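You operate a simulated robot arm through the tools that you are given. There is no shell and no other tool.

The job below is to be done with a simulated two-armed robot. You get a single attempt, and the scene is never put back.

JOB
Hold the orange crate on the top of the white bench steady with one hand and put the white hinge in it with the other.

Only the result counts: the job must be done as asked and must still hold three seconds after the hand-in. Knocking over, shifting, dropping, spilling or breaking anything else fails it.

ROBOT AND FRAMES
Two 6-joint arms with two-finger grippers on one trunk, on a base that moves. Base frame: it is fixed to the floor where the robot stands at the start and does not move with it; the origin is under the middle of the robot, x ahead of it, y to its left, z up. Readings come in m, rad, newtons and seconds.
The left shoulder is at the start at [0.07, 0.148, 1.372], the right one opposite. With the tool pointing down near the work surface each hand reaches from about 0.42 to 0.68 m from the robot's upright axis, wherever it stands, measured 20 degrees to its own side. Places, roughly: orange crate [3.5, -4.25, 1]; white hinge (12x8x4 cm) [0.2, -3.9, 0.9]. Payload 2.45 kg a hand.
Tool frame (each hand has its own): the origin (TCP) lies between the finger pads and is the grasp point; the fingertips stand 0.03 m ahead of it; z points along the fingers, y is the line along which they close. The gripper opens to 0.106 m; its body begins 0.079 m behind the TCP.
Orientation is told as [roll, pitch, yaw] about the base's x, y, z axes, in that order, counted from this pose: with the fingers straight down and closing along the base's y, the tool's x points along the base's -x, its y along +y and its z along -z.

CONTROLS
- The arms move only by the tool play_rows. It takes "left_moves", "right_moves" or both (then of equal length, played together; a hand with none holds still); each is a list of rows, each a list of 2 entries, a list of its own where there are three numbers: the shift along the tool's x, y, z in mm, then the turn, a rotation vector about the tool's x, y, z in rad. In form: [[[dx, dy, dz], [wx, wy, wz]], ...]. A call has 1 to 20 rows; each row shifts and turns the commanded pose from where the row before left it, along the tool's axes as they then stand. "left_gripper" and "right_gripper" are, for a hand that has rows, the opening, from 0 (shut) to 1 (fully open), set as the call begins (left out, the last holds). Each row takes 0.2 s and may step no farther than 0.05 m and 0.15 rad from the row before; otherwise, or with a gripper value out of range, the whole call is refused. A pose out of reach is approached as far as the arm can. The call stops where the force on the tool passes 40 N (or 10 N more than at its start, if that is more) or the arm is blocked; 0.2 s more then pass. The fingers move at their own pace (about 0.072 m/s each) and stop on an object; they squeeze with about 38 N. The grip force told is the motor's: it shows also when the fingers shut on nothing. Time passes only in rows, and 0.2 s behind the last, so rows that do not move let the fingers close. The reply holds the time, the measured pose of the TCP, the force on the tool along the base axes, the opening and the grip force, in the units named above and with some noise, with the torque about the TCP (base axes, N m) and any sound that the robot's microphone picked up, and new pictures: "pictures" is both (left out), scene, wrist or none (wrist: the cameras of the hands that moved).
- Cameras (640 x 400 px; columns grow to the right, rows downward): "scene" is now at [0.1346, -0.0017, 1.5882]; the picture's right is [-0.02, -1.00, 0.00], its down [-0.68, 0.02, -0.74] and it looks along [0.74, -0.02, -0.68] (base axes); focal length 287 px, centre (320, 200). "left" rides on the left gripper at [0.076, 0.002, -0.106] in its tool frame; the picture's right is [-0.02, 1.00, 0.00], its down [-0.78, -0.02, -0.62] and it looks along [-0.62, -0.01, 0.78] (tool axes); focal length 247 px, centre (320, 200). "right" rides on the right gripper at [0.076, -0.002, -0.106] in its tool frame; the picture's right is [0.02, 1.00, 0.00], its down [-0.78, 0.02, -0.62] and it looks along [-0.62, 0.01, 0.78] (tool axes); focal length 247 px, centre (320, 200). There is no depth. A picture from a camera that has moved, and an enlarged one, comes with that camera's place and axes in the base frame and with its lens.
- lift_body(by): slides the trunk up (or, below 0, down) by that many m; the arms and the scene camera ride with it, the base frame stays. It gives what a move gives, with no picture.
- roll_base(legs): drives the robot by 1 to 6 legs, each [ahead, left, turn to the left] in m, m and rad, along the robot's own axes; the way and the turn of a leg run together, so that a leg with both is an arc; at most 1.5 m and 3.142 rad a leg. The arms and the cameras ride along, it lands a little off, and it stops where it bumps. It gives what a move gives, and a new picture of the scene camera.
- head_to(pan, tilt): turns the head with the scene camera to pan (to the left, within 1.501 rad either way) and tilt (down, from -0.506 to 1.204), counted from straight ahead of the robot. It gives what a move gives, and a new picture of the scene camera.
- close_up(camera, box): a new picture of the part [left, top, right, bottom] of that camera's present view, enlarged. The clock stands still meanwhile.
- finish_job(): hands the job in; it is judged then, once.

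Nothing tells you exact positions but the pictures and the camera data. Unless the task says otherwise, let go and move clear before handing in.

The tools are called after "Call:" as a command line: name --argument value ..., lists and objects as JSON in quotes. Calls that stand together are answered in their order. play_rows: Moves the arms, as the interface text tells. Its arguments: {"type":"object","properties":{"left_moves":{"type":"array","items":{"type":"array"}},"left_gripper":{"type":"number"},"right_moves":{"type":"array","items":{"type":"array"}},"right_gripper":{"type":"number"},"pictures":{"type":"string","enum":["both","scene","wrist","none"]}},"required":[]} The other tools are called the same way: lift_body (by) moves the trunk up or down; roll_base (legs) drives the base; head_to (pan, tilt) turns the head that bears the scene camera; close_up (camera, box) takes an enlarged picture of a part of a camera's view; finish_job () hands the job in.

At the start:

```text
clock: 0.0
left_ee_pos: [0.5085, 0.2465, 0.9992]
left_orientation: [0.001, -0.001, -0.001]
left_ft_force: [0.4, -0.4, 0.3]
left_torque: [-0.02, 0.0, -0.03]
left_finger_gap: 0.1062
left_grip_force: 0.1
right_ee_pos: [0.5771, -0.2164, 1.0437]
right_orientation: [0.002, 0.002, 0.001]
right_ft_force: [-0.4, -0.2, 0.2]
right_torque: [0.02, 0.0, 0.03]
right_finger_gap: 0.106
right_grip_force: 0.1
trunk travel left (down, up): [-0.845, 0.095]
robot x, y, heading: [-0.0028, -0.0011, -0.001]
head pan, tilt (commanded): [-0.024, 0.744]
```

scene: 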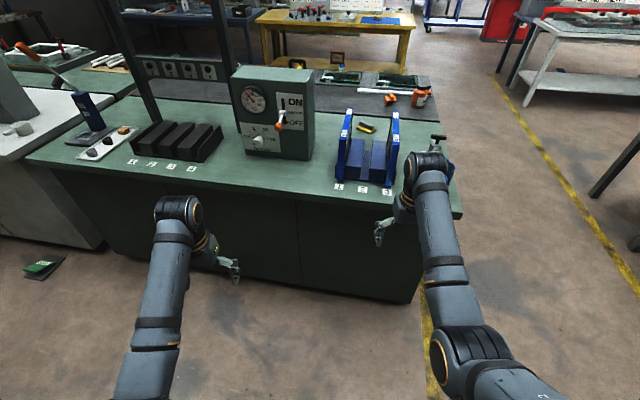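
right: 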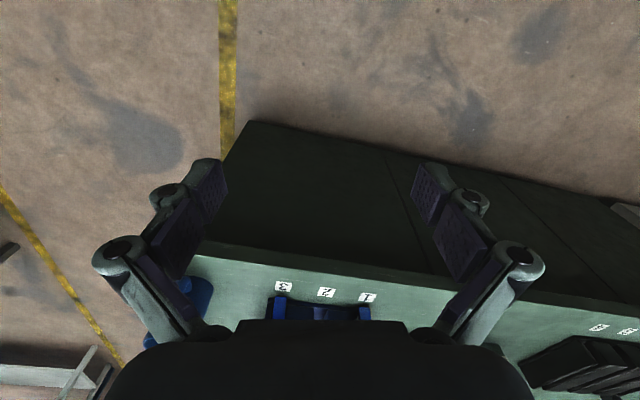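
left: 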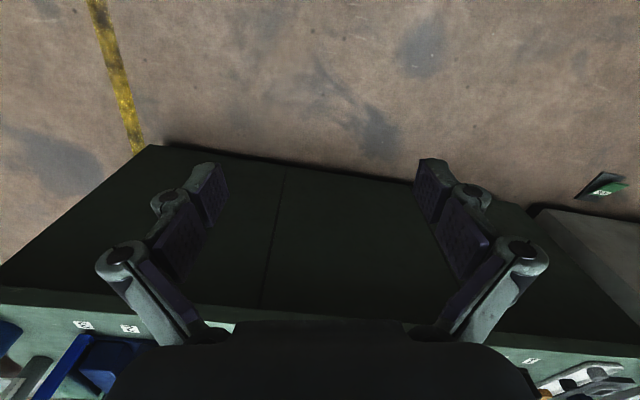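

I see a green bench straight ahead, with the arms out over its front edge. The hinge should be about 3.9 m to my right and the crate farther off ahead and to the right, so I'll look that way first.

Call:
head_to --pan -1.5 --tilt 0.3

Call:
head_to --pan -0.9 --tilt 0.3

```text
clock: 1.6
left_ee_pos: [0.5082, 0.246, 1.0006]
left_orientation: [-0.001, 0.001, -0.001]
left_ft_force: [-0.1, 0.4, 0.0]
left_torque: [0.02, -0.04, -0.01]
left_finger_gap: 0.1058
left_grip_force: 0.1
right_ee_pos: [0.5769, -0.2145, 1.0443]
right_orientation: [0.0, 0.001, 0.001]
right_ft_force: [0.2, 0.6, 0.0]
right_torque: [0.04, -0.03, 0.01]
right_finger_gap: 0.106
right_grip_force: 0.0
trunk travel left (down, up): [-0.845, 0.095]
robot x, y, heading: [0.0001, 0.0002, -0.001]
head pan, tilt (commanded): [-1.499, 0.3]
camera scene: at [0.0582, -0.0928, 1.6279], right [-1.0, -0.07, 0.0], down [-0.02, 0.3, -0.96], along [0.07, -0.95, -0.3], focal length 287 px, centre (320, 200)
```

scene: 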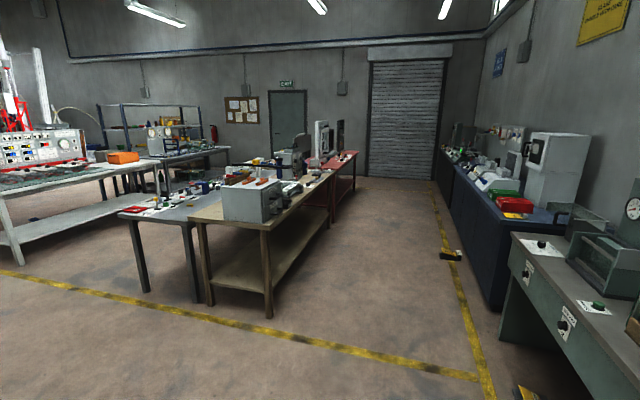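

```text
clock: 2.6
left_ee_pos: [0.5087, 0.246, 0.9992]
left_orientation: [0.0, 0.001, -0.001]
left_ft_force: [-0.2, -0.2, 0.5]
left_torque: [-0.03, 0.01, 0.04]
left_finger_gap: 0.1059
left_grip_force: 0.1
right_ee_pos: [0.5775, -0.2153, 1.0449]
right_orientation: [0.001, 0.0, -0.001]
right_ft_force: [-0.4, 0.6, -0.5]
right_torque: [0.02, -0.01, -0.03]
right_finger_gap: 0.1061
right_grip_force: 0.0
trunk travel left (down, up): [-0.845, 0.095]
robot x, y, heading: [0.0023, -0.0009, 0.0]
head pan, tilt (commanded): [-0.901, 0.3]
camera scene: at [0.1093, -0.0729, 1.628], right [-0.78, -0.62, 0.0], down [-0.18, 0.23, -0.96], along [0.59, -0.75, -0.3], focal length 287 px, centre (320, 200)
```

scene: 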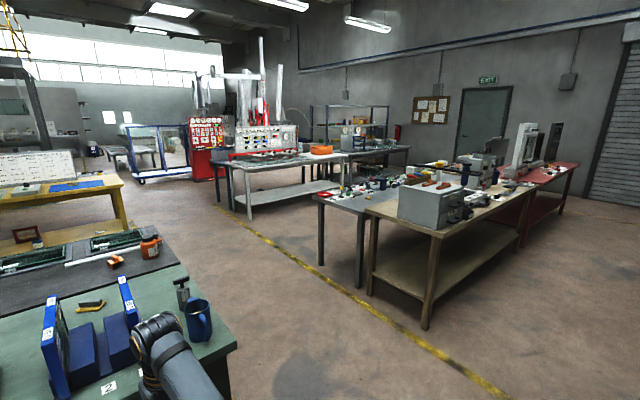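

The orange crate stands on the white-topped bench, and the hinge should be at the far end of the group of wooden and red tables. I'll take enlarged pictures of both.

Call:
close_up --camera "scene" --box '[200, 60, 420, 220]'

Call:
close_up --camera "scene" --box '[340, 120, 600, 280]'

Call:
head_to --pan -1.5 --tilt 0.3

Call:
close_up --camera "scene" --box '[200, 100, 380, 220]'

```text
2.50 times, centred on (310, 140) of scene
camera zoom: at [0.1093, -0.0729, 1.628], right [-0.78, -0.62, 0.0], down [-0.18, 0.23, -0.96], along [0.59, -0.75, -0.3], focal length 717 px, centre (345, 350)
```

zoom: 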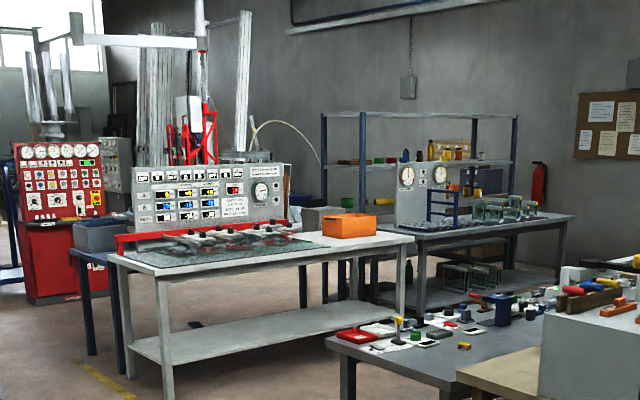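

```text
2.46 times, centred on (470, 200) of scene
camera zoom: at [0.1093, -0.0729, 1.628], right [-0.78, -0.62, 0.0], down [-0.18, 0.23, -0.96], along [0.59, -0.75, -0.3], focal length 706 px, centre (-49, 200)
```

zoom: 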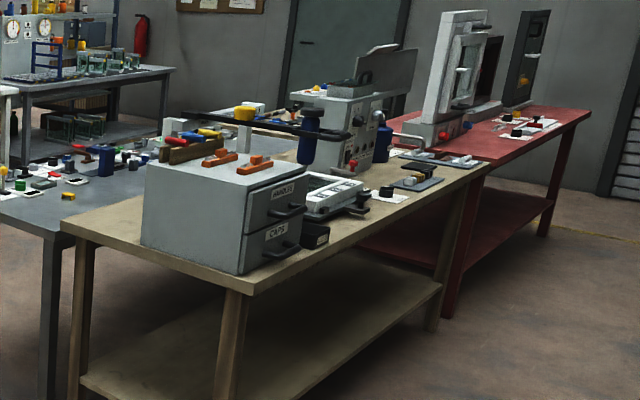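

```text
clock: 3.6
left_ee_pos: [0.5086, 0.2457, 0.998]
left_orientation: [0.0, 0.001, 0.0]
left_ft_force: [0.3, 0.3, -0.1]
left_torque: [-0.05, -0.01, -0.06]
left_finger_gap: 0.1059
left_grip_force: 0.0
right_ee_pos: [0.5761, -0.2152, 1.044]
right_orientation: [0.001, 0.0, -0.001]
right_ft_force: [-0.8, 0.1, -0.8]
right_torque: [0.01, -0.01, 0.0]
right_finger_gap: 0.1062
right_grip_force: 0.2
trunk travel left (down, up): [-0.845, 0.095]
robot x, y, heading: [-0.0019, 0.0008, 0.004]
head pan, tilt (commanded): [-1.499, 0.3]
camera scene: at [0.0583, -0.0928, 1.628], right [-1.0, -0.07, 0.0], down [-0.02, 0.29, -0.96], along [0.07, -0.95, -0.3], focal length 287 px, centre (320, 200)
```

scene: 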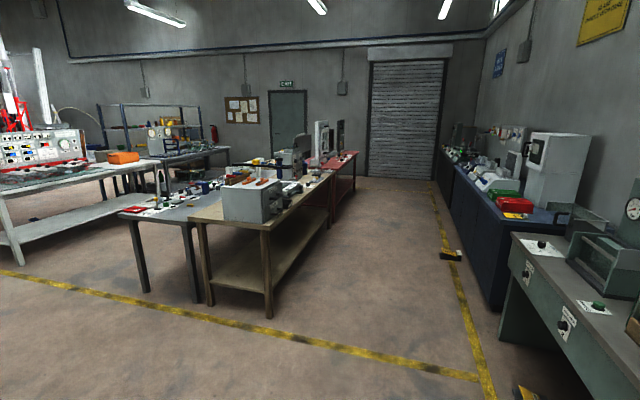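

```text
3.33 times, centred on (290, 160) of scene
camera zoom: at [0.0583, -0.0928, 1.628], right [-1.0, -0.07, 0.0], down [-0.02, 0.29, -0.96], along [0.07, -0.95, -0.3], focal length 956 px, centre (420, 333)
```

zoom: 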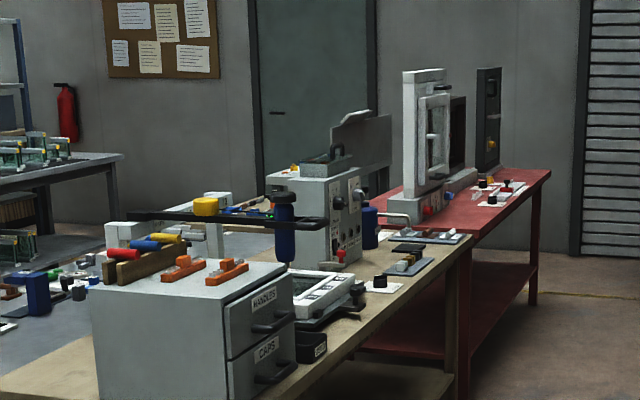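

The hinge lies at the aisle-side edge of the wooden bench, and the room is turned about 0.2 rad against my frame. I have free floor around me, so I'll turn right on the spot, drive down the aisle and look again.

Call:
roll_base --legs '[[0, 0, -1.78]]'

Call:
head_to --pan 0.0 --tilt 0.4

```text
clock: 8.3
left_ee_pos: [0.1209, -0.552, 1.0001]
left_orientation: [-0.001, 0.0, -1.807]
left_ft_force: [-0.2, -0.2, -0.1]
left_torque: [-0.05, 0.01, 0.0]
left_finger_gap: 0.106
left_grip_force: 0.1
right_ee_pos: [-0.3442, -0.511, 1.0441]
right_orientation: [0.0, 0.002, -1.807]
right_ft_force: [-0.1, 0.2, 0.3]
right_torque: [0.01, -0.01, 0.0]
right_finger_gap: 0.106
right_grip_force: 0.1
trunk travel left (down, up): [-0.845, 0.095]
robot x, y, heading: [-0.0002, 0.0018, -1.804]
head pan, tilt (commanded): [-1.499, 0.3]
camera scene: at [-0.1026, -0.0334, 1.628], right [0.16, 0.99, 0.0], down [0.29, -0.05, -0.96], along [-0.94, 0.16, -0.3], focal length 287 px, centre (320, 200)
```

scene: 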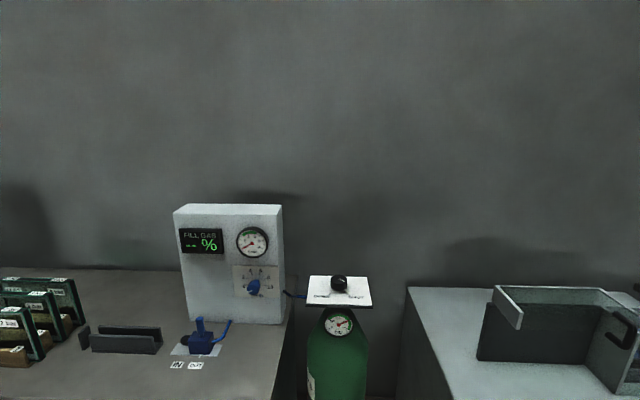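

```text
clock: 9.9
left_ee_pos: [0.1206, -0.5531, 1.0002]
left_orientation: [0.0, 0.001, -1.808]
left_ft_force: [0.2, -0.2, -0.4]
left_torque: [-0.02, 0.01, 0.03]
left_finger_gap: 0.1063
left_grip_force: 0.0
right_ee_pos: [-0.3436, -0.5113, 1.0436]
right_orientation: [0.0, -0.002, -1.807]
right_ft_force: [0.7, 0.2, -0.1]
right_torque: [-0.01, 0.02, 0.03]
right_finger_gap: 0.1059
right_grip_force: 0.1
trunk travel left (down, up): [-0.845, 0.095]
robot x, y, heading: [-0.0004, 0.0011, -1.806]
head pan, tilt (commanded): [0.0, 0.4]
camera scene: at [-0.0324, -0.1387, 1.6187], right [-0.97, 0.23, 0.0], down [0.09, 0.38, -0.92], along [-0.22, -0.9, -0.39], focal length 287 px, centre (320, 200)
```

scene: 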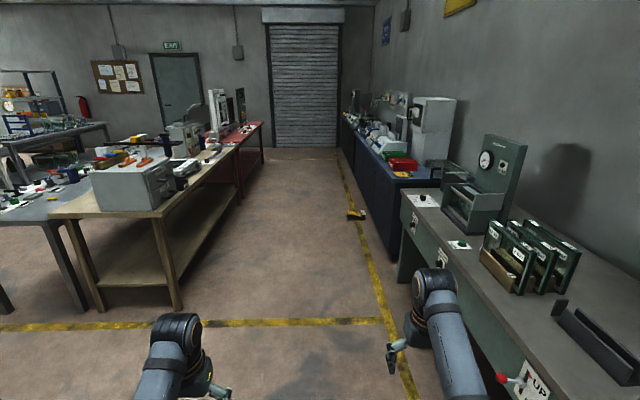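

I'm now facing down the aisle with free floor ahead. The wooden bench starts about 1 m to the left, and a small yellow-black floor object lies to the right at about 3.4 m. I'll drive ahead, drifting a little to the left.

Call:
roll_base --legs '[[1.4, 0.2, 0.0]]'

Call:
head_to --pan 0.5 --tilt 0.4

Call:
close_up --camera "scene" --box '[200, 50, 520, 250]'

```text
clock: 17.0
left_ee_pos: [-0.0142, -1.9631, 1.0002]
left_orientation: [-0.001, 0.001, -1.806]
left_ft_force: [0.2, 0.1, -0.2]
left_torque: [-0.04, 0.0, 0.04]
left_finger_gap: 0.1059
left_grip_force: 0.1
right_ee_pos: [-0.4817, -1.9208, 1.0437]
right_orientation: [0.001, 0.002, -1.808]
right_ft_force: [0.0, 0.9, 0.1]
right_torque: [0.0, 0.02, 0.0]
right_finger_gap: 0.1061
right_grip_force: 0.2
trunk travel left (down, up): [-0.845, 0.095]
robot x, y, heading: [-0.1362, -1.4121, -1.805]
head pan, tilt (commanded): [0.0, 0.4]
camera scene: at [-0.1688, -1.5486, 1.6187], right [-0.97, 0.23, 0.0], down [0.09, 0.38, -0.92], along [-0.22, -0.9, -0.39], focal length 287 px, centre (320, 200)
```

scene: 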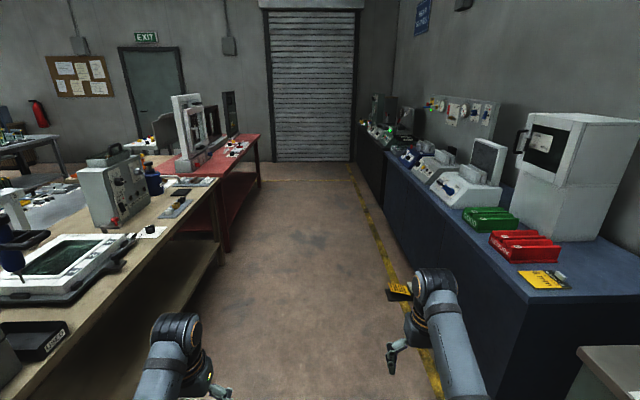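

```text
clock: 17.9
left_ee_pos: [-0.0153, -1.9627, 1.0006]
left_orientation: [0.001, 0.001, -1.806]
left_ft_force: [-0.1, -0.2, 0.0]
left_torque: [0.03, 0.0, 0.01]
left_finger_gap: 0.1062
left_grip_force: 0.1
right_ee_pos: [-0.4808, -1.9213, 1.0433]
right_orientation: [0.0, 0.001, -1.806]
right_ft_force: [1.1, 0.3, 0.4]
right_torque: [-0.01, 0.03, 0.01]
right_finger_gap: 0.1058
right_grip_force: 0.0
trunk travel left (down, up): [-0.845, 0.095]
robot x, y, heading: [-0.138, -1.4093, -1.807]
head pan, tilt (commanded): [0.499, 0.4]
camera scene: at [-0.1232, -1.5484, 1.6187], right [-0.97, -0.26, 0.0], down [-0.1, 0.38, -0.92], along [0.24, -0.89, -0.39], focal length 287 px, centre (320, 200)
```

scene: 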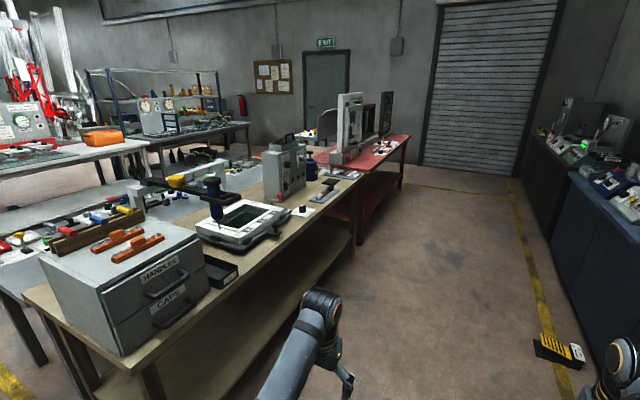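

```text
2.00 times, centred on (360, 150) of scene
camera zoom: at [-0.1232, -1.5484, 1.6187], right [-0.97, -0.26, 0.0], down [-0.1, 0.38, -0.92], along [0.24, -0.89, -0.39], focal length 574 px, centre (240, 300)
```

zoom: 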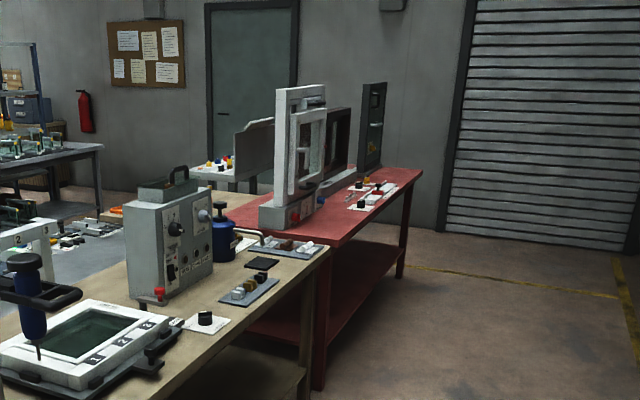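

The rough hinge position falls on a tray at the far end of the wooden bench with grey, brown and white pieces, and the white piece is the rightmost one. I'll enlarge that part.

Call:
close_up --camera "scene" --box '[340, 155, 420, 205]'

Call:
roll_base --legs '[[1.2, 0.0, 0.0]]'

Call:
head_to --pan 0.8 --tilt 0.5

```text
8.00 times, centred on (380, 180) of scene
camera zoom: at [-0.1232, -1.5484, 1.6187], right [-0.97, -0.26, 0.0], down [-0.1, 0.38, -0.92], along [0.24, -0.89, -0.39], focal length 2296 px, centre (-160, 360)
```

zoom: 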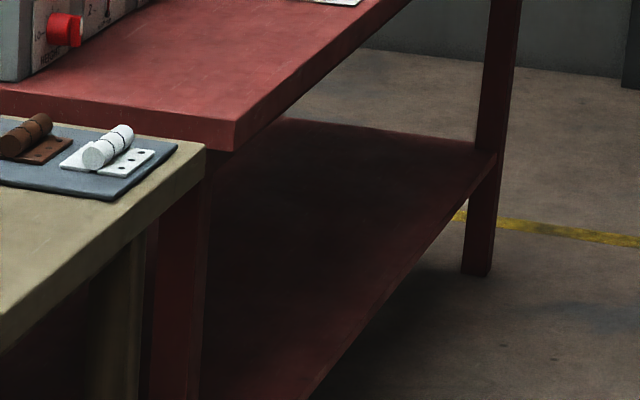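

```text
clock: 24.0
left_ee_pos: [-0.3079, -3.1296, 0.9985]
left_orientation: [0.001, 0.001, -1.817]
left_ft_force: [-0.2, 0.1, -0.5]
left_torque: [0.04, -0.01, -0.02]
left_finger_gap: 0.1058
left_grip_force: 0.1
right_ee_pos: [-0.773, -3.0824, 1.0431]
right_orientation: [0.001, 0.0, -1.816]
right_ft_force: [-0.2, 0.7, 0.2]
right_torque: [0.0, 0.01, -0.03]
right_finger_gap: 0.1062
right_grip_force: 0.0
trunk travel left (down, up): [-0.845, 0.095]
robot x, y, heading: [-0.427, -2.5786, -1.815]
head pan, tilt (commanded): [0.499, 0.4]
camera scene: at [-0.411, -2.7134, 1.6187], right [-0.97, -0.25, 0.0], down [-0.1, 0.38, -0.92], along [0.23, -0.89, -0.39], focal length 287 px, centre (320, 200)
```

scene: 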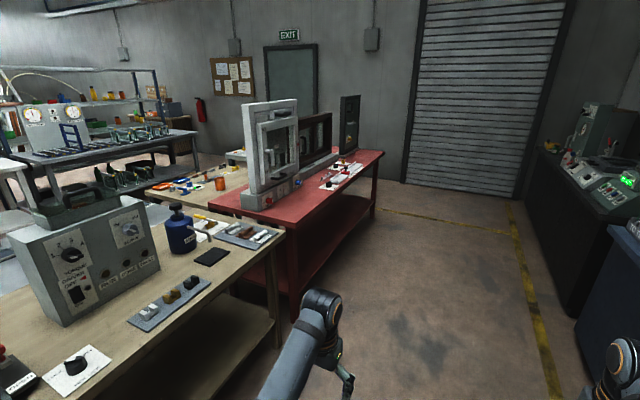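

```text
clock: 24.8
left_ee_pos: [-0.3086, -3.1292, 0.9994]
left_orientation: [-0.001, 0.002, -1.817]
left_ft_force: [-0.5, -0.4, 0.3]
left_torque: [0.01, -0.02, 0.0]
left_finger_gap: 0.1061
left_grip_force: 0.1
right_ee_pos: [-0.7738, -3.0838, 1.0428]
right_orientation: [0.0, -0.001, -1.817]
right_ft_force: [0.5, 0.6, 0.3]
right_torque: [0.01, 0.01, -0.01]
right_finger_gap: 0.106
right_grip_force: 0.1
trunk travel left (down, up): [-0.845, 0.095]
robot x, y, heading: [-0.4225, -2.5772, -1.817]
head pan, tilt (commanded): [0.799, 0.499]
camera scene: at [-0.3867, -2.702, 1.6096], right [-0.85, -0.52, 0.0], down [-0.25, 0.41, -0.88], along [0.46, -0.75, -0.48], focal length 287 px, centre (320, 200)
```

scene: 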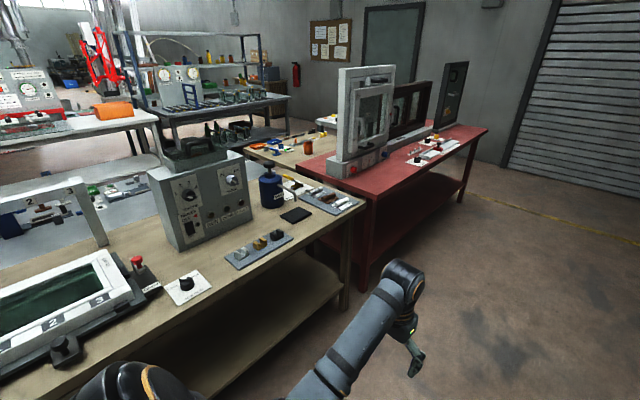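

Call:
close_up --camera "scene" --box '[220, 150, 380, 250]'

Call:
close_up --camera "scene" --box '[0, 60, 240, 210]'

```text
4.00 times, centred on (300, 200) of scene
camera zoom: at [-0.3867, -2.702, 1.6096], right [-0.85, -0.52, 0.0], down [-0.25, 0.41, -0.88], along [0.46, -0.75, -0.48], focal length 1148 px, centre (400, 200)
```

zoom: 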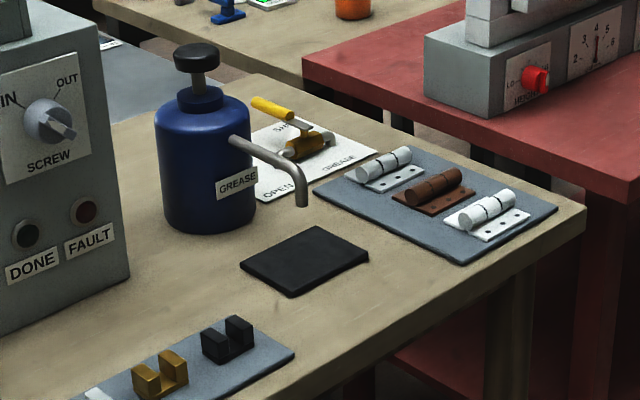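

```text
2.67 times, centred on (120, 135) of scene
camera zoom: at [-0.3867, -2.702, 1.6096], right [-0.85, -0.52, 0.0], down [-0.25, 0.41, -0.88], along [0.46, -0.75, -0.48], focal length 765 px, centre (853, 373)
```

zoom: 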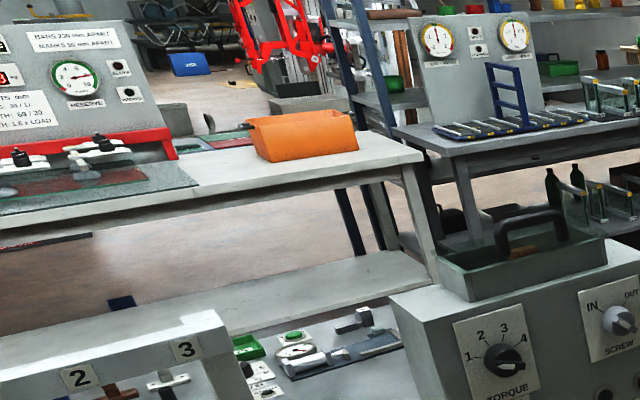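

The tray on the bench's end corner holds a steel, a brown and a white hinge, and the white one is nearest the corner, at about [0.17, -3.82, 0.92]. I'll raise the trunk for clearance, drive level with it, and turn to face the bench while still well away from it.

Call:
lift_body --by 0.09

Call:
roll_base --legs '[[0.92, 0.0, 0.0], [0, 0, 1.57]]'

Call:
head_to --pan -0.2 --tilt 0.7

```text
clock: 26.1
left_ee_pos: [-0.3085, -3.1279, 1.0899]
left_orientation: [0.002, 0.001, -1.817]
left_ft_force: [-0.5, -0.9, -0.2]
left_torque: [-0.02, 0.04, 0.01]
left_finger_gap: 0.1059
left_grip_force: 0.1
right_ee_pos: [-0.7735, -3.0827, 1.1346]
right_orientation: [0.0, 0.0, -1.816]
right_ft_force: [0.2, 0.0, -0.3]
right_torque: [-0.01, -0.01, 0.01]
right_finger_gap: 0.106
right_grip_force: 0.0
trunk travel left (down, up): [-0.935, 0.005]
robot x, y, heading: [-0.4219, -2.5736, -1.819]
head pan, tilt (commanded): [0.799, 0.499]
```

```text
clock: 34.7
left_ee_pos: [-0.0914, -3.3441, 1.0894]
left_orientation: [0.0, 0.0, -0.227]
left_ft_force: [0.9, -0.3, 0.8]
left_torque: [0.02, 0.0, 0.0]
left_finger_gap: 0.1059
left_grip_force: 0.1
right_ee_pos: [-0.1293, -3.8094, 1.1335]
right_orientation: [0.0, -0.002, -0.224]
right_ft_force: [-0.1, 0.7, -0.1]
right_torque: [0.0, -0.01, -0.02]
right_finger_gap: 0.1058
right_grip_force: 0.1
trunk travel left (down, up): [-0.935, 0.005]
robot x, y, heading: [-0.6428, -3.4688, -0.223]
head pan, tilt (commanded): [0.799, 0.499]
camera scene: at [-0.5168, -3.4316, 1.6996], right [0.54, -0.84, 0.0], down [-0.4, -0.26, -0.88], along [0.74, 0.48, -0.48], focal length 287 px, centre (320, 200)
```

scene: 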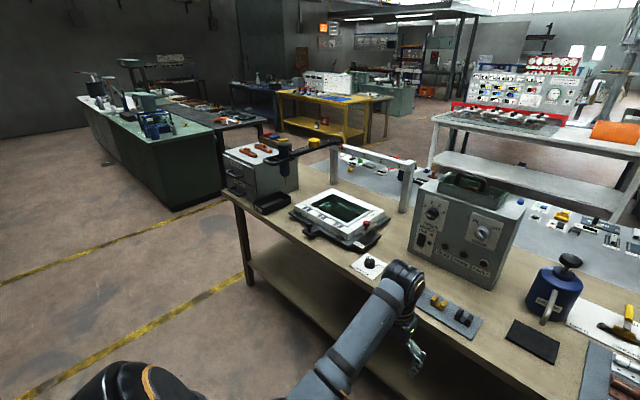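

```text
clock: 36.0
left_ee_pos: [-0.0922, -3.3437, 1.0898]
left_orientation: [0.0, 0.0, -0.226]
left_ft_force: [0.2, 0.3, 0.3]
left_torque: [-0.02, 0.03, 0.02]
left_finger_gap: 0.1057
left_grip_force: 0.2
right_ee_pos: [-0.1293, -3.8083, 1.1341]
right_orientation: [0.0, 0.0, -0.224]
right_ft_force: [0.2, 0.4, -0.1]
right_torque: [-0.01, 0.0, -0.02]
right_finger_gap: 0.1061
right_grip_force: 0.1
trunk travel left (down, up): [-0.935, 0.005]
robot x, y, heading: [-0.6451, -3.4714, -0.222]
head pan, tilt (commanded): [-0.201, 0.7]
camera scene: at [-0.5158, -3.5157, 1.6818], right [-0.41, -0.91, 0.0], down [-0.59, 0.27, -0.76], along [0.7, -0.32, -0.64], focal length 287 px, centre (320, 200)
```

scene: 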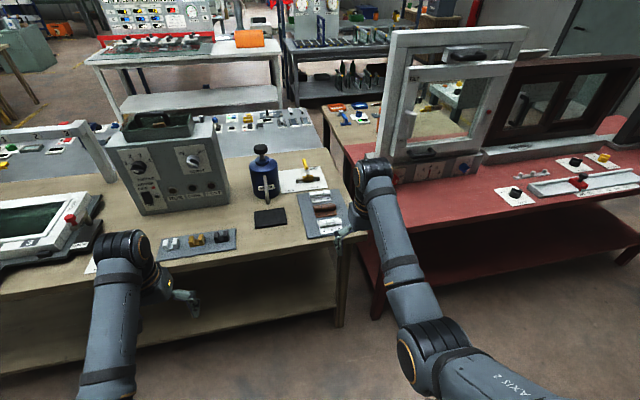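

I'm facing the bench and the hinge tray is just left of my right hand. I'll enlarge the tray and also the white bench behind.

Call:
close_up --camera "scene" --box '[240, 170, 400, 270]'

Call:
close_up --camera "scene" --box '[60, 0, 380, 200]'

Call:
close_up --camera "right" --box '[0, 0, 640, 400]'

```text
4.00 times, centred on (320, 220) of scene
camera zoom: at [-0.5158, -3.5157, 1.6818], right [-0.41, -0.91, 0.0], down [-0.59, 0.27, -0.76], along [0.7, -0.32, -0.64], focal length 1148 px, centre (320, 120)
```

zoom: 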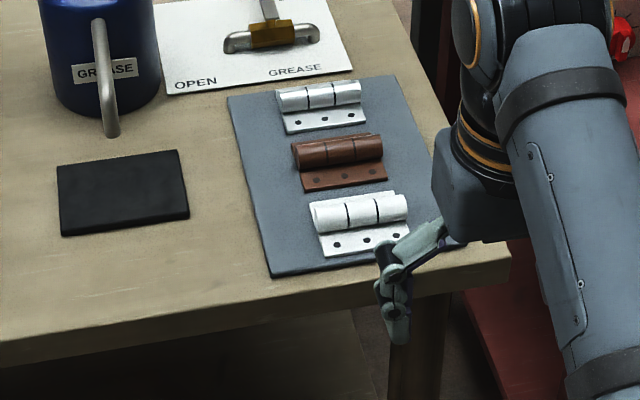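

```text
2.00 times, centred on (220, 100) of scene
camera zoom: at [-0.5158, -3.5157, 1.6818], right [-0.41, -0.91, 0.0], down [-0.59, 0.27, -0.76], along [0.7, -0.32, -0.64], focal length 574 px, centre (520, 400)
```

zoom: 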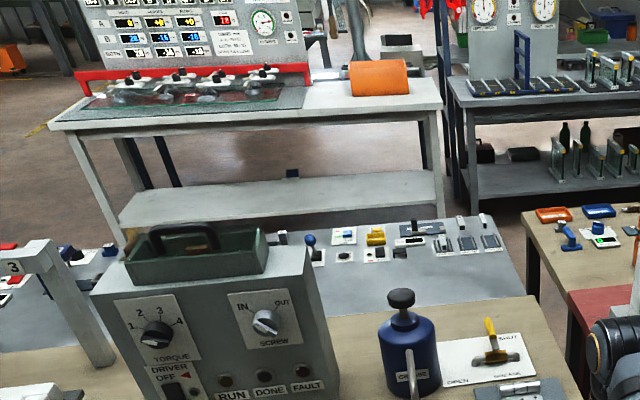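

```text
1.00 times, centred on (320, 200) of right (not enlarged: the box is as wide or as high as the picture)
camera zoom: at [-0.2031, -3.7923, 1.2402], right [0.2, 0.98, 0.0], down [0.77, -0.16, 0.62], along [0.61, -0.13, -0.78], focal length 247 px, centre (320, 200)
```

zoom: 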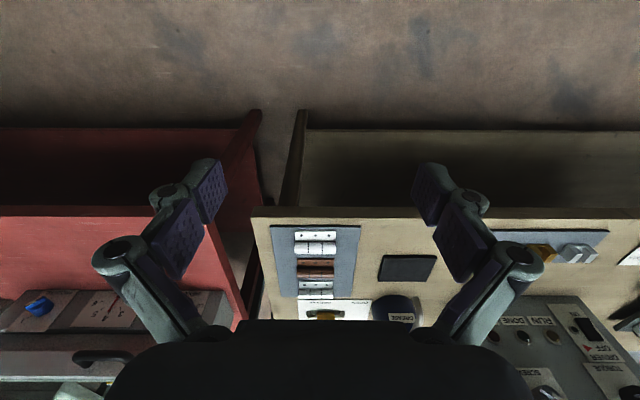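

The white hinge's barrel centre triangulates to about [0.208, -3.887, 0.877], with the bench top at about 0.84. Its barrel runs along the bench edge, so I'll drive ahead 0.34 m to bring my right hand over it, then turn that gripper 90° to close across the barrel.

Call:
roll_base --legs '[[0.34, 0.0, 0.0]]'

Call:
play_rows --right_moves '[[[0, 0, 0], [0, 0, 0.1428]], [[0, 0, 0], [0, 0, 0.1428]], [[0, 0, 0], [0, 0, 0.1428]], [[0, 0, 0], [0, 0, 0.1428]], [[0, 0, 0], [0, 0, 0.1428]], [[0, 0, 0], [0, 0, 0.1428]], [[0, 0, 0], [0, 0, 0.1428]], [[0, 0, 0], [0, 0, 0.1428]], [[0, 0, 0], [0, 0, 0.1428]], [[0, 0, 0], [0, 0, 0.1428]], [[0, 0, 0], [0, 0, 0.1428]]]' --right_gripper 1.0

```text
clock: 38.2
left_ee_pos: [0.2386, -3.4193, 1.0907]
left_orientation: [0.0, -0.002, -0.227]
left_ft_force: [-0.4, -0.2, -0.6]
left_torque: [-0.04, -0.03, 0.01]
left_finger_gap: 0.1061
left_grip_force: 0.1
right_ee_pos: [0.2002, -3.8856, 1.1351]
right_orientation: [0.0, -0.002, -0.227]
right_ft_force: [0.0, -0.1, 0.7]
right_torque: [-0.01, -0.03, 0.04]
right_finger_gap: 0.106
right_grip_force: 0.1
trunk travel left (down, up): [-0.935, 0.005]
robot x, y, heading: [-0.3142, -3.5444, -0.228]
head pan, tilt (commanded): [-0.201, 0.7]
camera scene: at [-0.1872, -3.5914, 1.6821], right [-0.41, -0.91, 0.0], down [-0.58, 0.27, -0.77], along [0.7, -0.32, -0.64], focal length 287 px, centre (320, 200)
```

scene: 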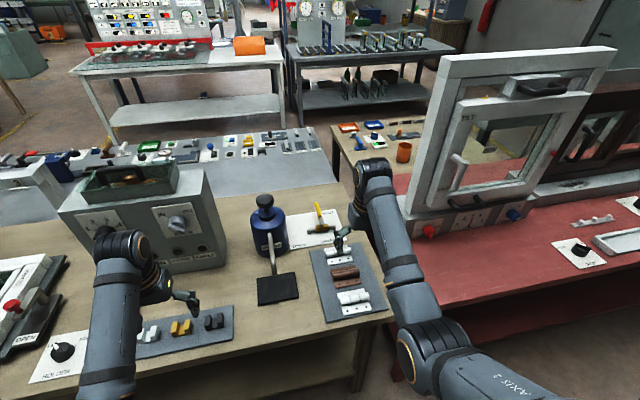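

```text
clock: 40.6
left_ee_pos: [0.2383, -3.4202, 1.0892]
left_orientation: [0.002, -0.001, -0.228]
left_ft_force: [0.4, -0.3, -0.1]
left_torque: [0.03, -0.01, 0.0]
left_finger_gap: 0.1059
left_grip_force: 0.0
right_ee_pos: [0.2035, -3.8856, 1.1338]
right_orientation: [0.0, 0.0, -1.8]
right_ft_force: [0.8, 0.6, 0.8]
right_torque: [-0.01, 0.0, -0.05]
right_finger_gap: 0.1061
right_grip_force: 0.0
trunk travel left (down, up): [-0.935, 0.005]
robot x, y, heading: [-0.3122, -3.5467, -0.224]
head pan, tilt (commanded): [-0.201, 0.7]
camera scene: at [-0.1843, -3.5921, 1.6818], right [-0.41, -0.91, 0.0], down [-0.59, 0.27, -0.76], along [0.7, -0.32, -0.64], focal length 287 px, centre (320, 200)
camera right: at [0.2191, -3.8095, 1.2404], right [0.98, -0.21, 0.0], down [-0.16, -0.77, 0.62], along [-0.13, -0.61, -0.78], focal length 247 px, centre (320, 200)
```

scene: 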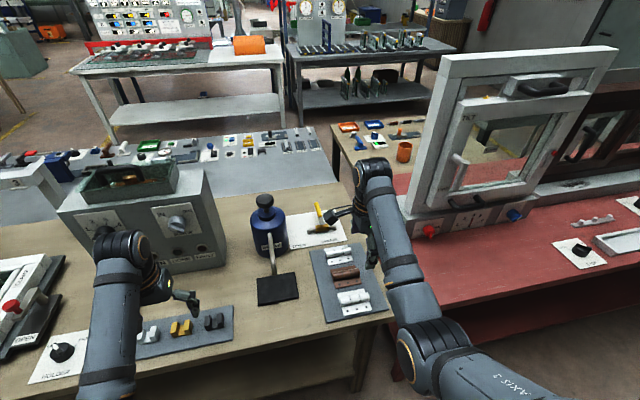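
right: 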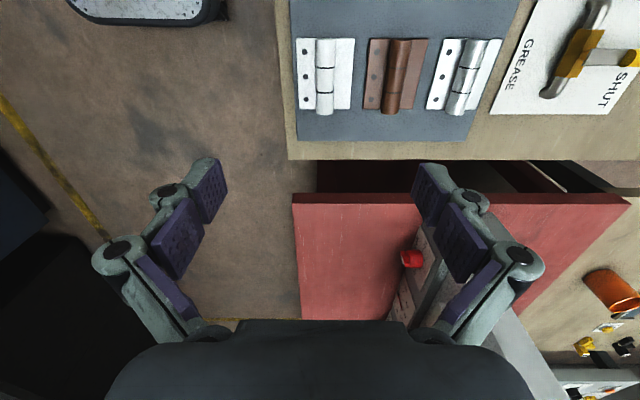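

In the wrist view the three hinges are clear: the white one is nearest the edge, about 8 by 9 cm, with its barrel (about 2.5 cm thick) nearly under my TCP, only 5 mm off along the closing line. I'll half-close the fingers, correct the offset and go down part of the way.

Call:
play_rows --right_moves '[[[-2, 4.7, 30], [0, 0, 0]], [[0, 0, 30], [0, 0, 0]], [[0, 0, 30], [0, 0, 0]], [[0, 0, 30], [0, 0, 0]], [[0, 0, 30], [0, 0, 0]], [[0, 0, 0], [0, 0, 0]]]' --right_gripper 0.5

```text
clock: 42.0
left_ee_pos: [0.2378, -3.4202, 1.0904]
left_orientation: [0.001, 0.0, -0.228]
left_ft_force: [-0.3, 0.0, -0.1]
left_torque: [-0.01, -0.01, -0.04]
left_finger_gap: 0.1061
left_grip_force: 0.0
right_ee_pos: [0.2059, -3.8867, 0.9835]
right_orientation: [0.0, 0.0, -1.798]
right_ft_force: [-0.2, -0.4, 0.4]
right_torque: [-0.04, 0.02, 0.01]
right_finger_gap: 0.0531
right_grip_force: 0.0
trunk travel left (down, up): [-0.935, 0.005]
robot x, y, heading: [-0.3129, -3.5469, -0.226]
head pan, tilt (commanded): [-0.201, 0.7]
camera scene: at [-0.1845, -3.5919, 1.6819], right [-0.41, -0.91, 0.0], down [-0.59, 0.27, -0.76], along [0.7, -0.32, -0.64], focal length 287 px, centre (320, 200)
camera right: at [0.2225, -3.812, 1.09], right [0.98, -0.2, 0.0], down [-0.16, -0.77, 0.62], along [-0.13, -0.61, -0.78], focal length 247 px, centre (320, 200)
```

scene: 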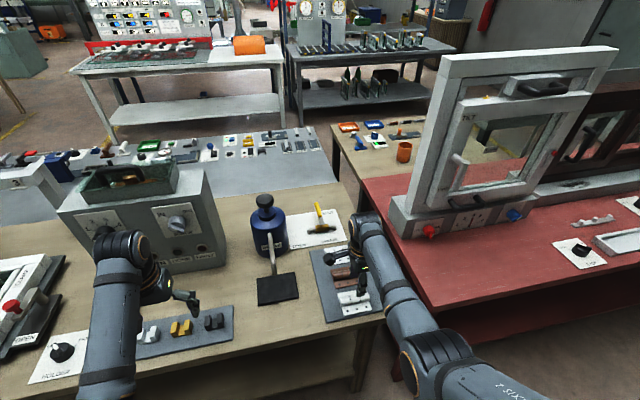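
right: 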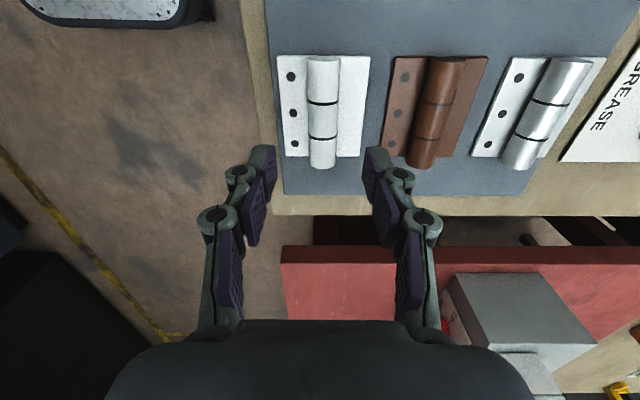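

The barrel lies midway between the fingertips and is well aligned. I'll go down another 75 mm and check before the last part.

Call:
play_rows --right_moves '[[[0, 1.5, 25], [0, 0, 0]], [[0, 0, 25], [0, 0, 0]], [[0, 0, 25], [0, 0, 0]], [[0, 0, 0], [0, 0, 0]]]' --right_gripper 0.5

Call:
close_up --camera "scene" --box '[280, 220, 440, 320]'

```text
clock: 43.0
left_ee_pos: [0.2393, -3.4211, 1.0894]
left_orientation: [0.0, 0.001, -0.227]
left_ft_force: [0.2, -0.1, 0.5]
left_torque: [0.03, -0.01, 0.0]
left_finger_gap: 0.1061
left_grip_force: 0.0
right_ee_pos: [0.207, -3.8885, 0.9086]
right_orientation: [0.0, -0.001, -1.799]
right_ft_force: [-0.3, 0.1, -0.9]
right_torque: [-0.02, 0.0, -0.02]
right_finger_gap: 0.0529
right_grip_force: 0.0
trunk travel left (down, up): [-0.935, 0.005]
robot x, y, heading: [-0.3095, -3.5463, -0.229]
head pan, tilt (commanded): [-0.201, 0.7]
camera scene: at [-0.1842, -3.5921, 1.6818], right [-0.41, -0.91, 0.0], down [-0.59, 0.27, -0.76], along [0.7, -0.32, -0.64], focal length 287 px, centre (320, 200)
camera right: at [0.2246, -3.8128, 1.0155], right [0.98, -0.2, 0.0], down [-0.16, -0.77, 0.62], along [-0.13, -0.61, -0.78], focal length 247 px, centre (320, 200)
```

scene: 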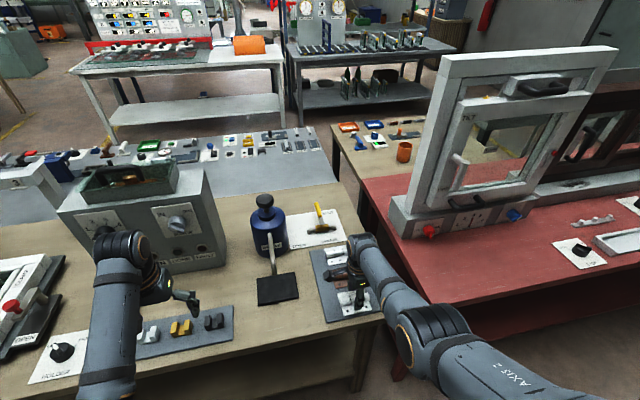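
right: 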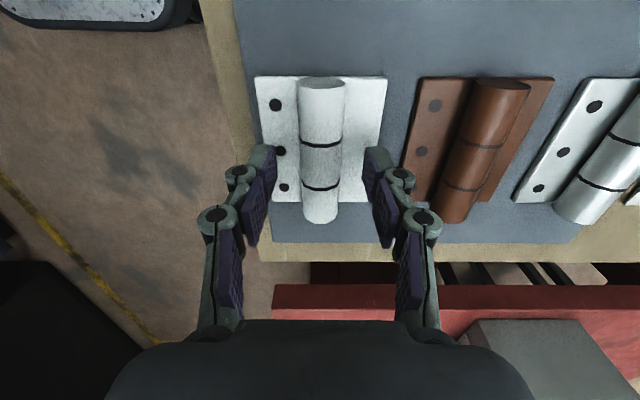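

```text
4.00 times, centred on (360, 270) of scene
camera zoom: at [-0.1842, -3.5921, 1.6818], right [-0.41, -0.91, 0.0], down [-0.59, 0.27, -0.76], along [0.7, -0.32, -0.64], focal length 1148 px, centre (160, -80)
```

zoom: 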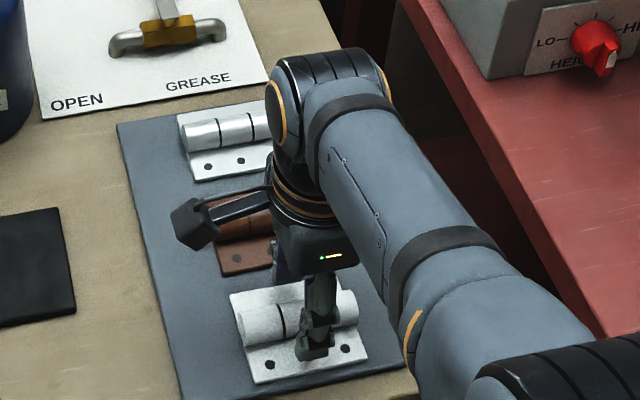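

The barrel is centred between the pads, and the tips look to be only a centimetre or so above the hinge's leaves. I'll check the fingertips closely before going lower.

Call:
close_up --camera "right" --box '[200, 60, 440, 210]'

Call:
close_up --camera "left" --box '[0, 0, 640, 400]'

```text
2.67 times, centred on (320, 135) of right
camera zoom: at [0.2246, -3.8128, 1.0155], right [0.98, -0.2, 0.0], down [-0.16, -0.77, 0.62], along [-0.13, -0.61, -0.78], focal length 659 px, centre (320, 373)
```

zoom: 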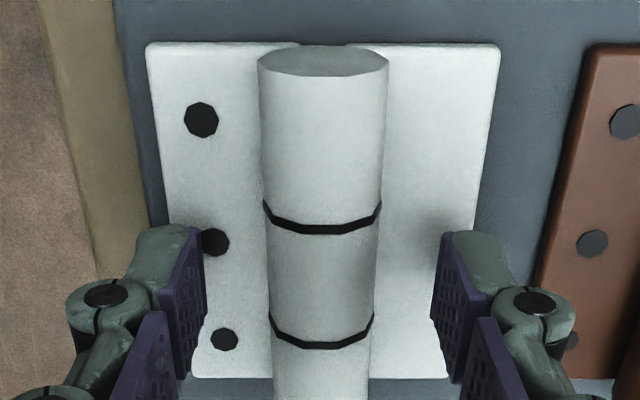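

```text
1.00 times, centred on (320, 200) of left (not enlarged: the box is as wide or as high as the picture)
camera zoom: at [0.1645, -3.4016, 1.1954], right [0.25, 0.97, 0.0], down [0.76, -0.19, 0.62], along [0.6, -0.15, -0.78], focal length 247 px, centre (320, 200)
```

zoom: 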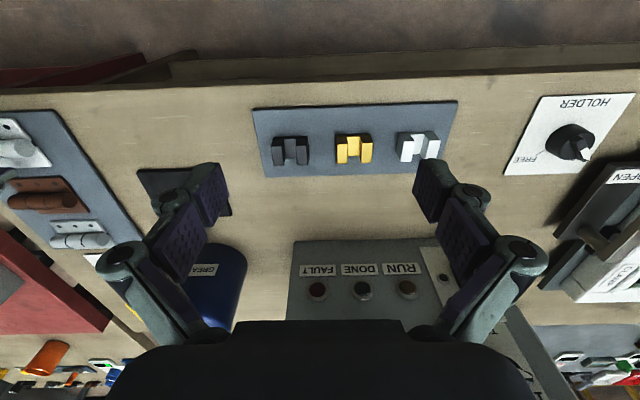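

Call:
play_rows --right_moves '[[[0, 0, 4], [0, 0, 0]], [[0, 0, 4], [0, 0, 0]], [[0, 0, 3], [0, 0, 0]], [[0, 0, 0], [0, 0, 0]]]' --right_gripper 0.5 --pictures "wrist"

Call:
close_up --camera "scene" --box '[320, 280, 400, 330]'

```text
clock: 44.0
left_ee_pos: [0.2394, -3.4196, 1.0892]
left_orientation: [-0.001, 0.003, -0.228]
left_ft_force: [0.2, 0.7, 0.5]
left_torque: [0.03, 0.01, 0.01]
left_finger_gap: 0.1062
left_grip_force: 0.1
right_ee_pos: [0.2074, -3.8885, 0.8969]
right_orientation: [0.002, 0.0, -1.798]
right_ft_force: [-0.6, -0.6, 0.1]
right_torque: [0.03, -0.04, -0.01]
right_finger_gap: 0.0531
right_grip_force: 0.0
trunk travel left (down, up): [-0.935, 0.005]
robot x, y, heading: [-0.3112, -3.545, -0.224]
head pan, tilt (commanded): [-0.201, 0.7]
camera right: at [0.224, -3.8128, 1.0044], right [0.98, -0.2, 0.0], down [-0.16, -0.77, 0.62], along [-0.13, -0.61, -0.78], focal length 247 px, centre (320, 200)
```

right: 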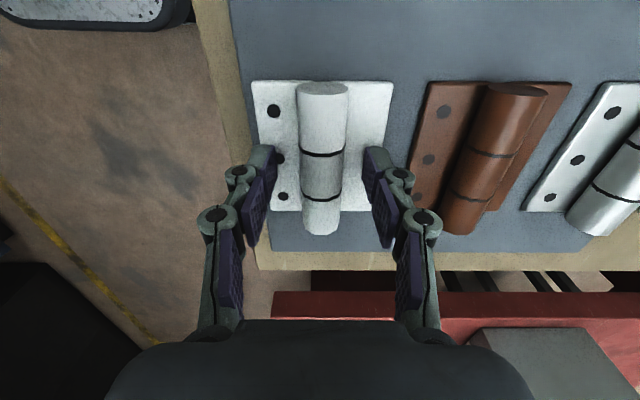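

```text
8.00 times, centred on (360, 305) of scene
camera zoom: at [-0.1842, -3.5922, 1.6818], right [-0.41, -0.91, 0.0], down [-0.59, 0.27, -0.76], along [0.7, -0.32, -0.64], focal length 2296 px, centre (0, -640)
```

zoom: 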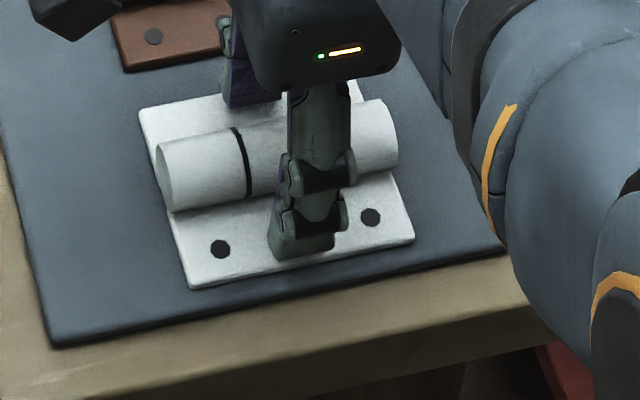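

No contact yet, and the tips hover just above the leaves. I'll go 4 mm lower, watching the force.

Call:
play_rows --right_moves '[[[0, 0, 2], [0, 0, 0]], [[0, 0, 2], [0, 0, 0]], [[0, 0, 0], [0, 0, 0]]]' --right_gripper 0.4 --pictures "wrist"

Call:
close_up --camera "scene" --box '[320, 280, 400, 330]'

```text
clock: 44.8
left_ee_pos: [0.2392, -3.4208, 1.091]
left_orientation: [0.001, 0.0, -0.226]
left_ft_force: [0.0, 0.3, -0.2]
left_torque: [-0.01, 0.0, 0.02]
left_finger_gap: 0.1061
left_grip_force: 0.1
right_ee_pos: [0.2069, -3.8893, 0.8944]
right_orientation: [0.0, 0.0, -1.798]
right_ft_force: [-0.2, -0.6, 3.0]
right_torque: [0.02, 0.01, -0.02]
right_finger_gap: 0.0425
right_grip_force: 0.0
trunk travel left (down, up): [-0.935, 0.005]
robot x, y, heading: [-0.3098, -3.5468, -0.23]
head pan, tilt (commanded): [-0.201, 0.7]
camera right: at [0.2238, -3.813, 1.0007], right [0.98, -0.2, 0.0], down [-0.16, -0.77, 0.62], along [-0.13, -0.61, -0.78], focal length 247 px, centre (320, 200)
```

right: 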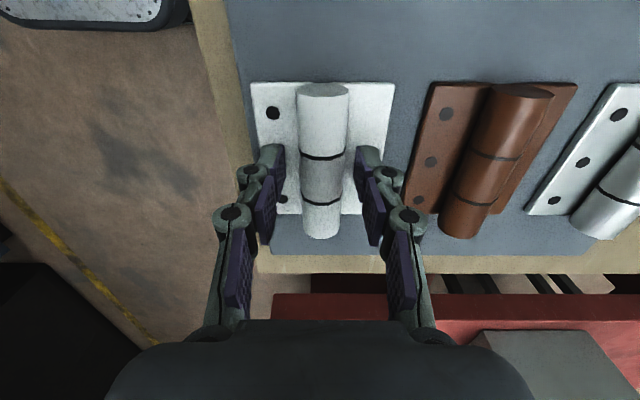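

```text
8.00 times, centred on (360, 305) of scene
camera zoom: at [-0.1846, -3.5919, 1.6819], right [-0.41, -0.91, 0.0], down [-0.59, 0.27, -0.77], along [0.7, -0.32, -0.64], focal length 2296 px, centre (0, -640)
```

zoom: 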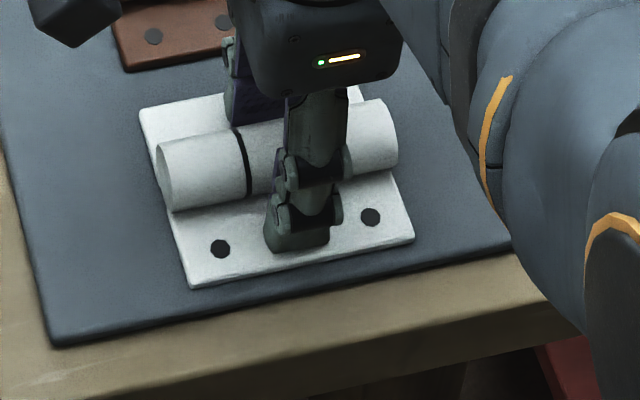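

There is a light 3 N touch, so the tips have met the leaf. I'll back off 2 mm and close on the barrel.

Call:
play_rows --right_moves '[[[0, 0, -2], [0, 0, 0]], [[0, 0, 0], [0, 0, 0]], [[0, 0, 0], [0, 0, 0]], [[0, 0, 0], [0, 0, 0]], [[0, 0, 0], [0, 0, 0]]]' --right_gripper 0.0 --pictures "wrist"

Call:
close_up --camera "scene" --box '[320, 280, 400, 330]'

```text
clock: 46.0
left_ee_pos: [0.2392, -3.4201, 1.0902]
left_orientation: [0.0, 0.001, -0.227]
left_ft_force: [1.3, -0.1, -0.4]
left_torque: [0.03, 0.01, 0.03]
left_finger_gap: 0.1061
left_grip_force: 0.0
right_ee_pos: [0.2074, -3.8889, 0.8955]
right_orientation: [0.002, 0.0, -1.797]
right_ft_force: [-0.5, -0.1, -1.6]
right_torque: [-0.02, -0.05, -0.01]
right_finger_gap: 0.0244
right_grip_force: 37.9
trunk travel left (down, up): [-0.935, 0.005]
robot x, y, heading: [-0.3124, -3.5466, -0.226]
head pan, tilt (commanded): [-0.201, 0.7]
camera right: at [0.2239, -3.8129, 1.0021], right [0.98, -0.2, 0.0], down [-0.16, -0.77, 0.62], along [-0.13, -0.61, -0.78], focal length 247 px, centre (320, 200)
```

right: 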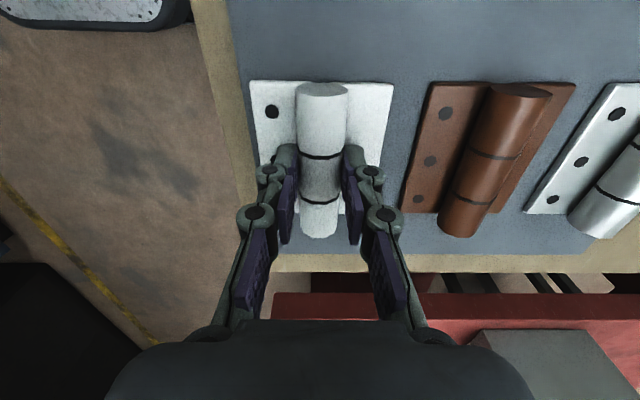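

```text
8.00 times, centred on (360, 305) of scene
camera zoom: at [-0.184, -3.5923, 1.6818], right [-0.41, -0.91, 0.0], down [-0.59, 0.27, -0.76], along [0.7, -0.32, -0.64], focal length 2296 px, centre (0, -640)
```

zoom: 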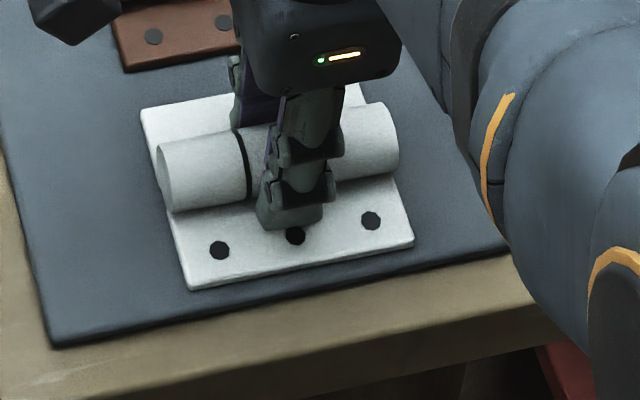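

Gripped at a 24 mm gap with 38 N. I'll lift slowly at first, then well clear of the bench.

Call:
play_rows --right_moves '[[[0, 0, -5], [0, 0, 0]], [[0, 0, -10], [0, 0, 0]], [[0, 0, -15], [0, 0, 0]], [[0, 0, -20], [0, 0, 0]], [[0, 0, 0], [0, 0, 0]]]' --right_gripper 0.0

```text
clock: 47.2
left_ee_pos: [0.239, -3.4203, 1.09]
left_orientation: [-0.001, 0.003, -0.227]
left_ft_force: [0.0, -0.7, 0.3]
left_torque: [0.0, 0.02, -0.03]
left_finger_gap: 0.1059
left_grip_force: 0.1
right_ee_pos: [0.2083, -3.8887, 0.9461]
right_orientation: [0.001, 0.001, -1.796]
right_ft_force: [0.0, 0.4, -1.0]
right_torque: [0.01, 0.02, 0.01]
right_finger_gap: 0.0242
right_grip_force: 38.3
trunk travel left (down, up): [-0.935, 0.005]
robot x, y, heading: [-0.3147, -3.5457, -0.226]
head pan, tilt (commanded): [-0.201, 0.7]
camera scene: at [-0.1839, -3.5924, 1.6818], right [-0.41, -0.91, 0.0], down [-0.59, 0.27, -0.76], along [0.7, -0.32, -0.64], focal length 287 px, centre (320, 200)
camera right: at [0.2239, -3.8132, 1.0526], right [0.98, -0.2, 0.0], down [-0.16, -0.77, 0.62], along [-0.13, -0.61, -0.78], focal length 247 px, centre (320, 200)
```

scene: 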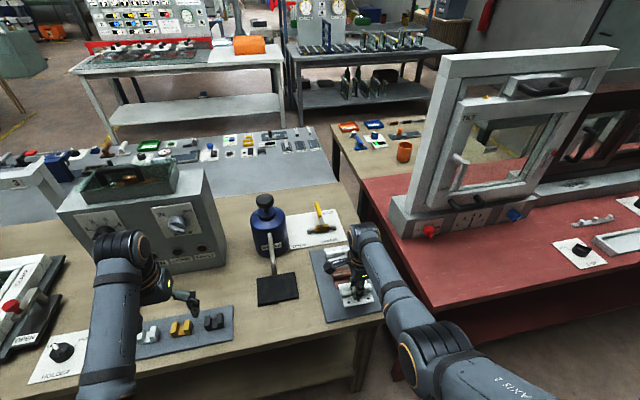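
right: 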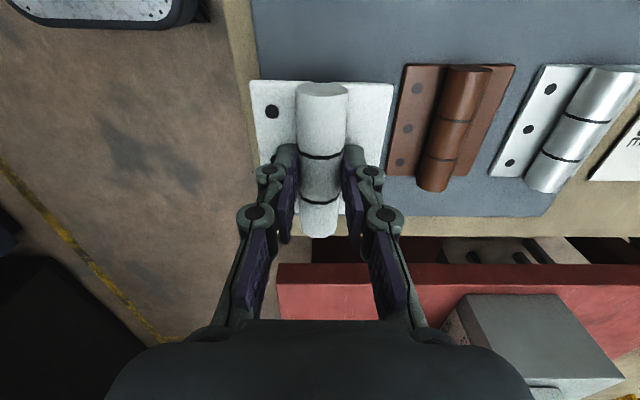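

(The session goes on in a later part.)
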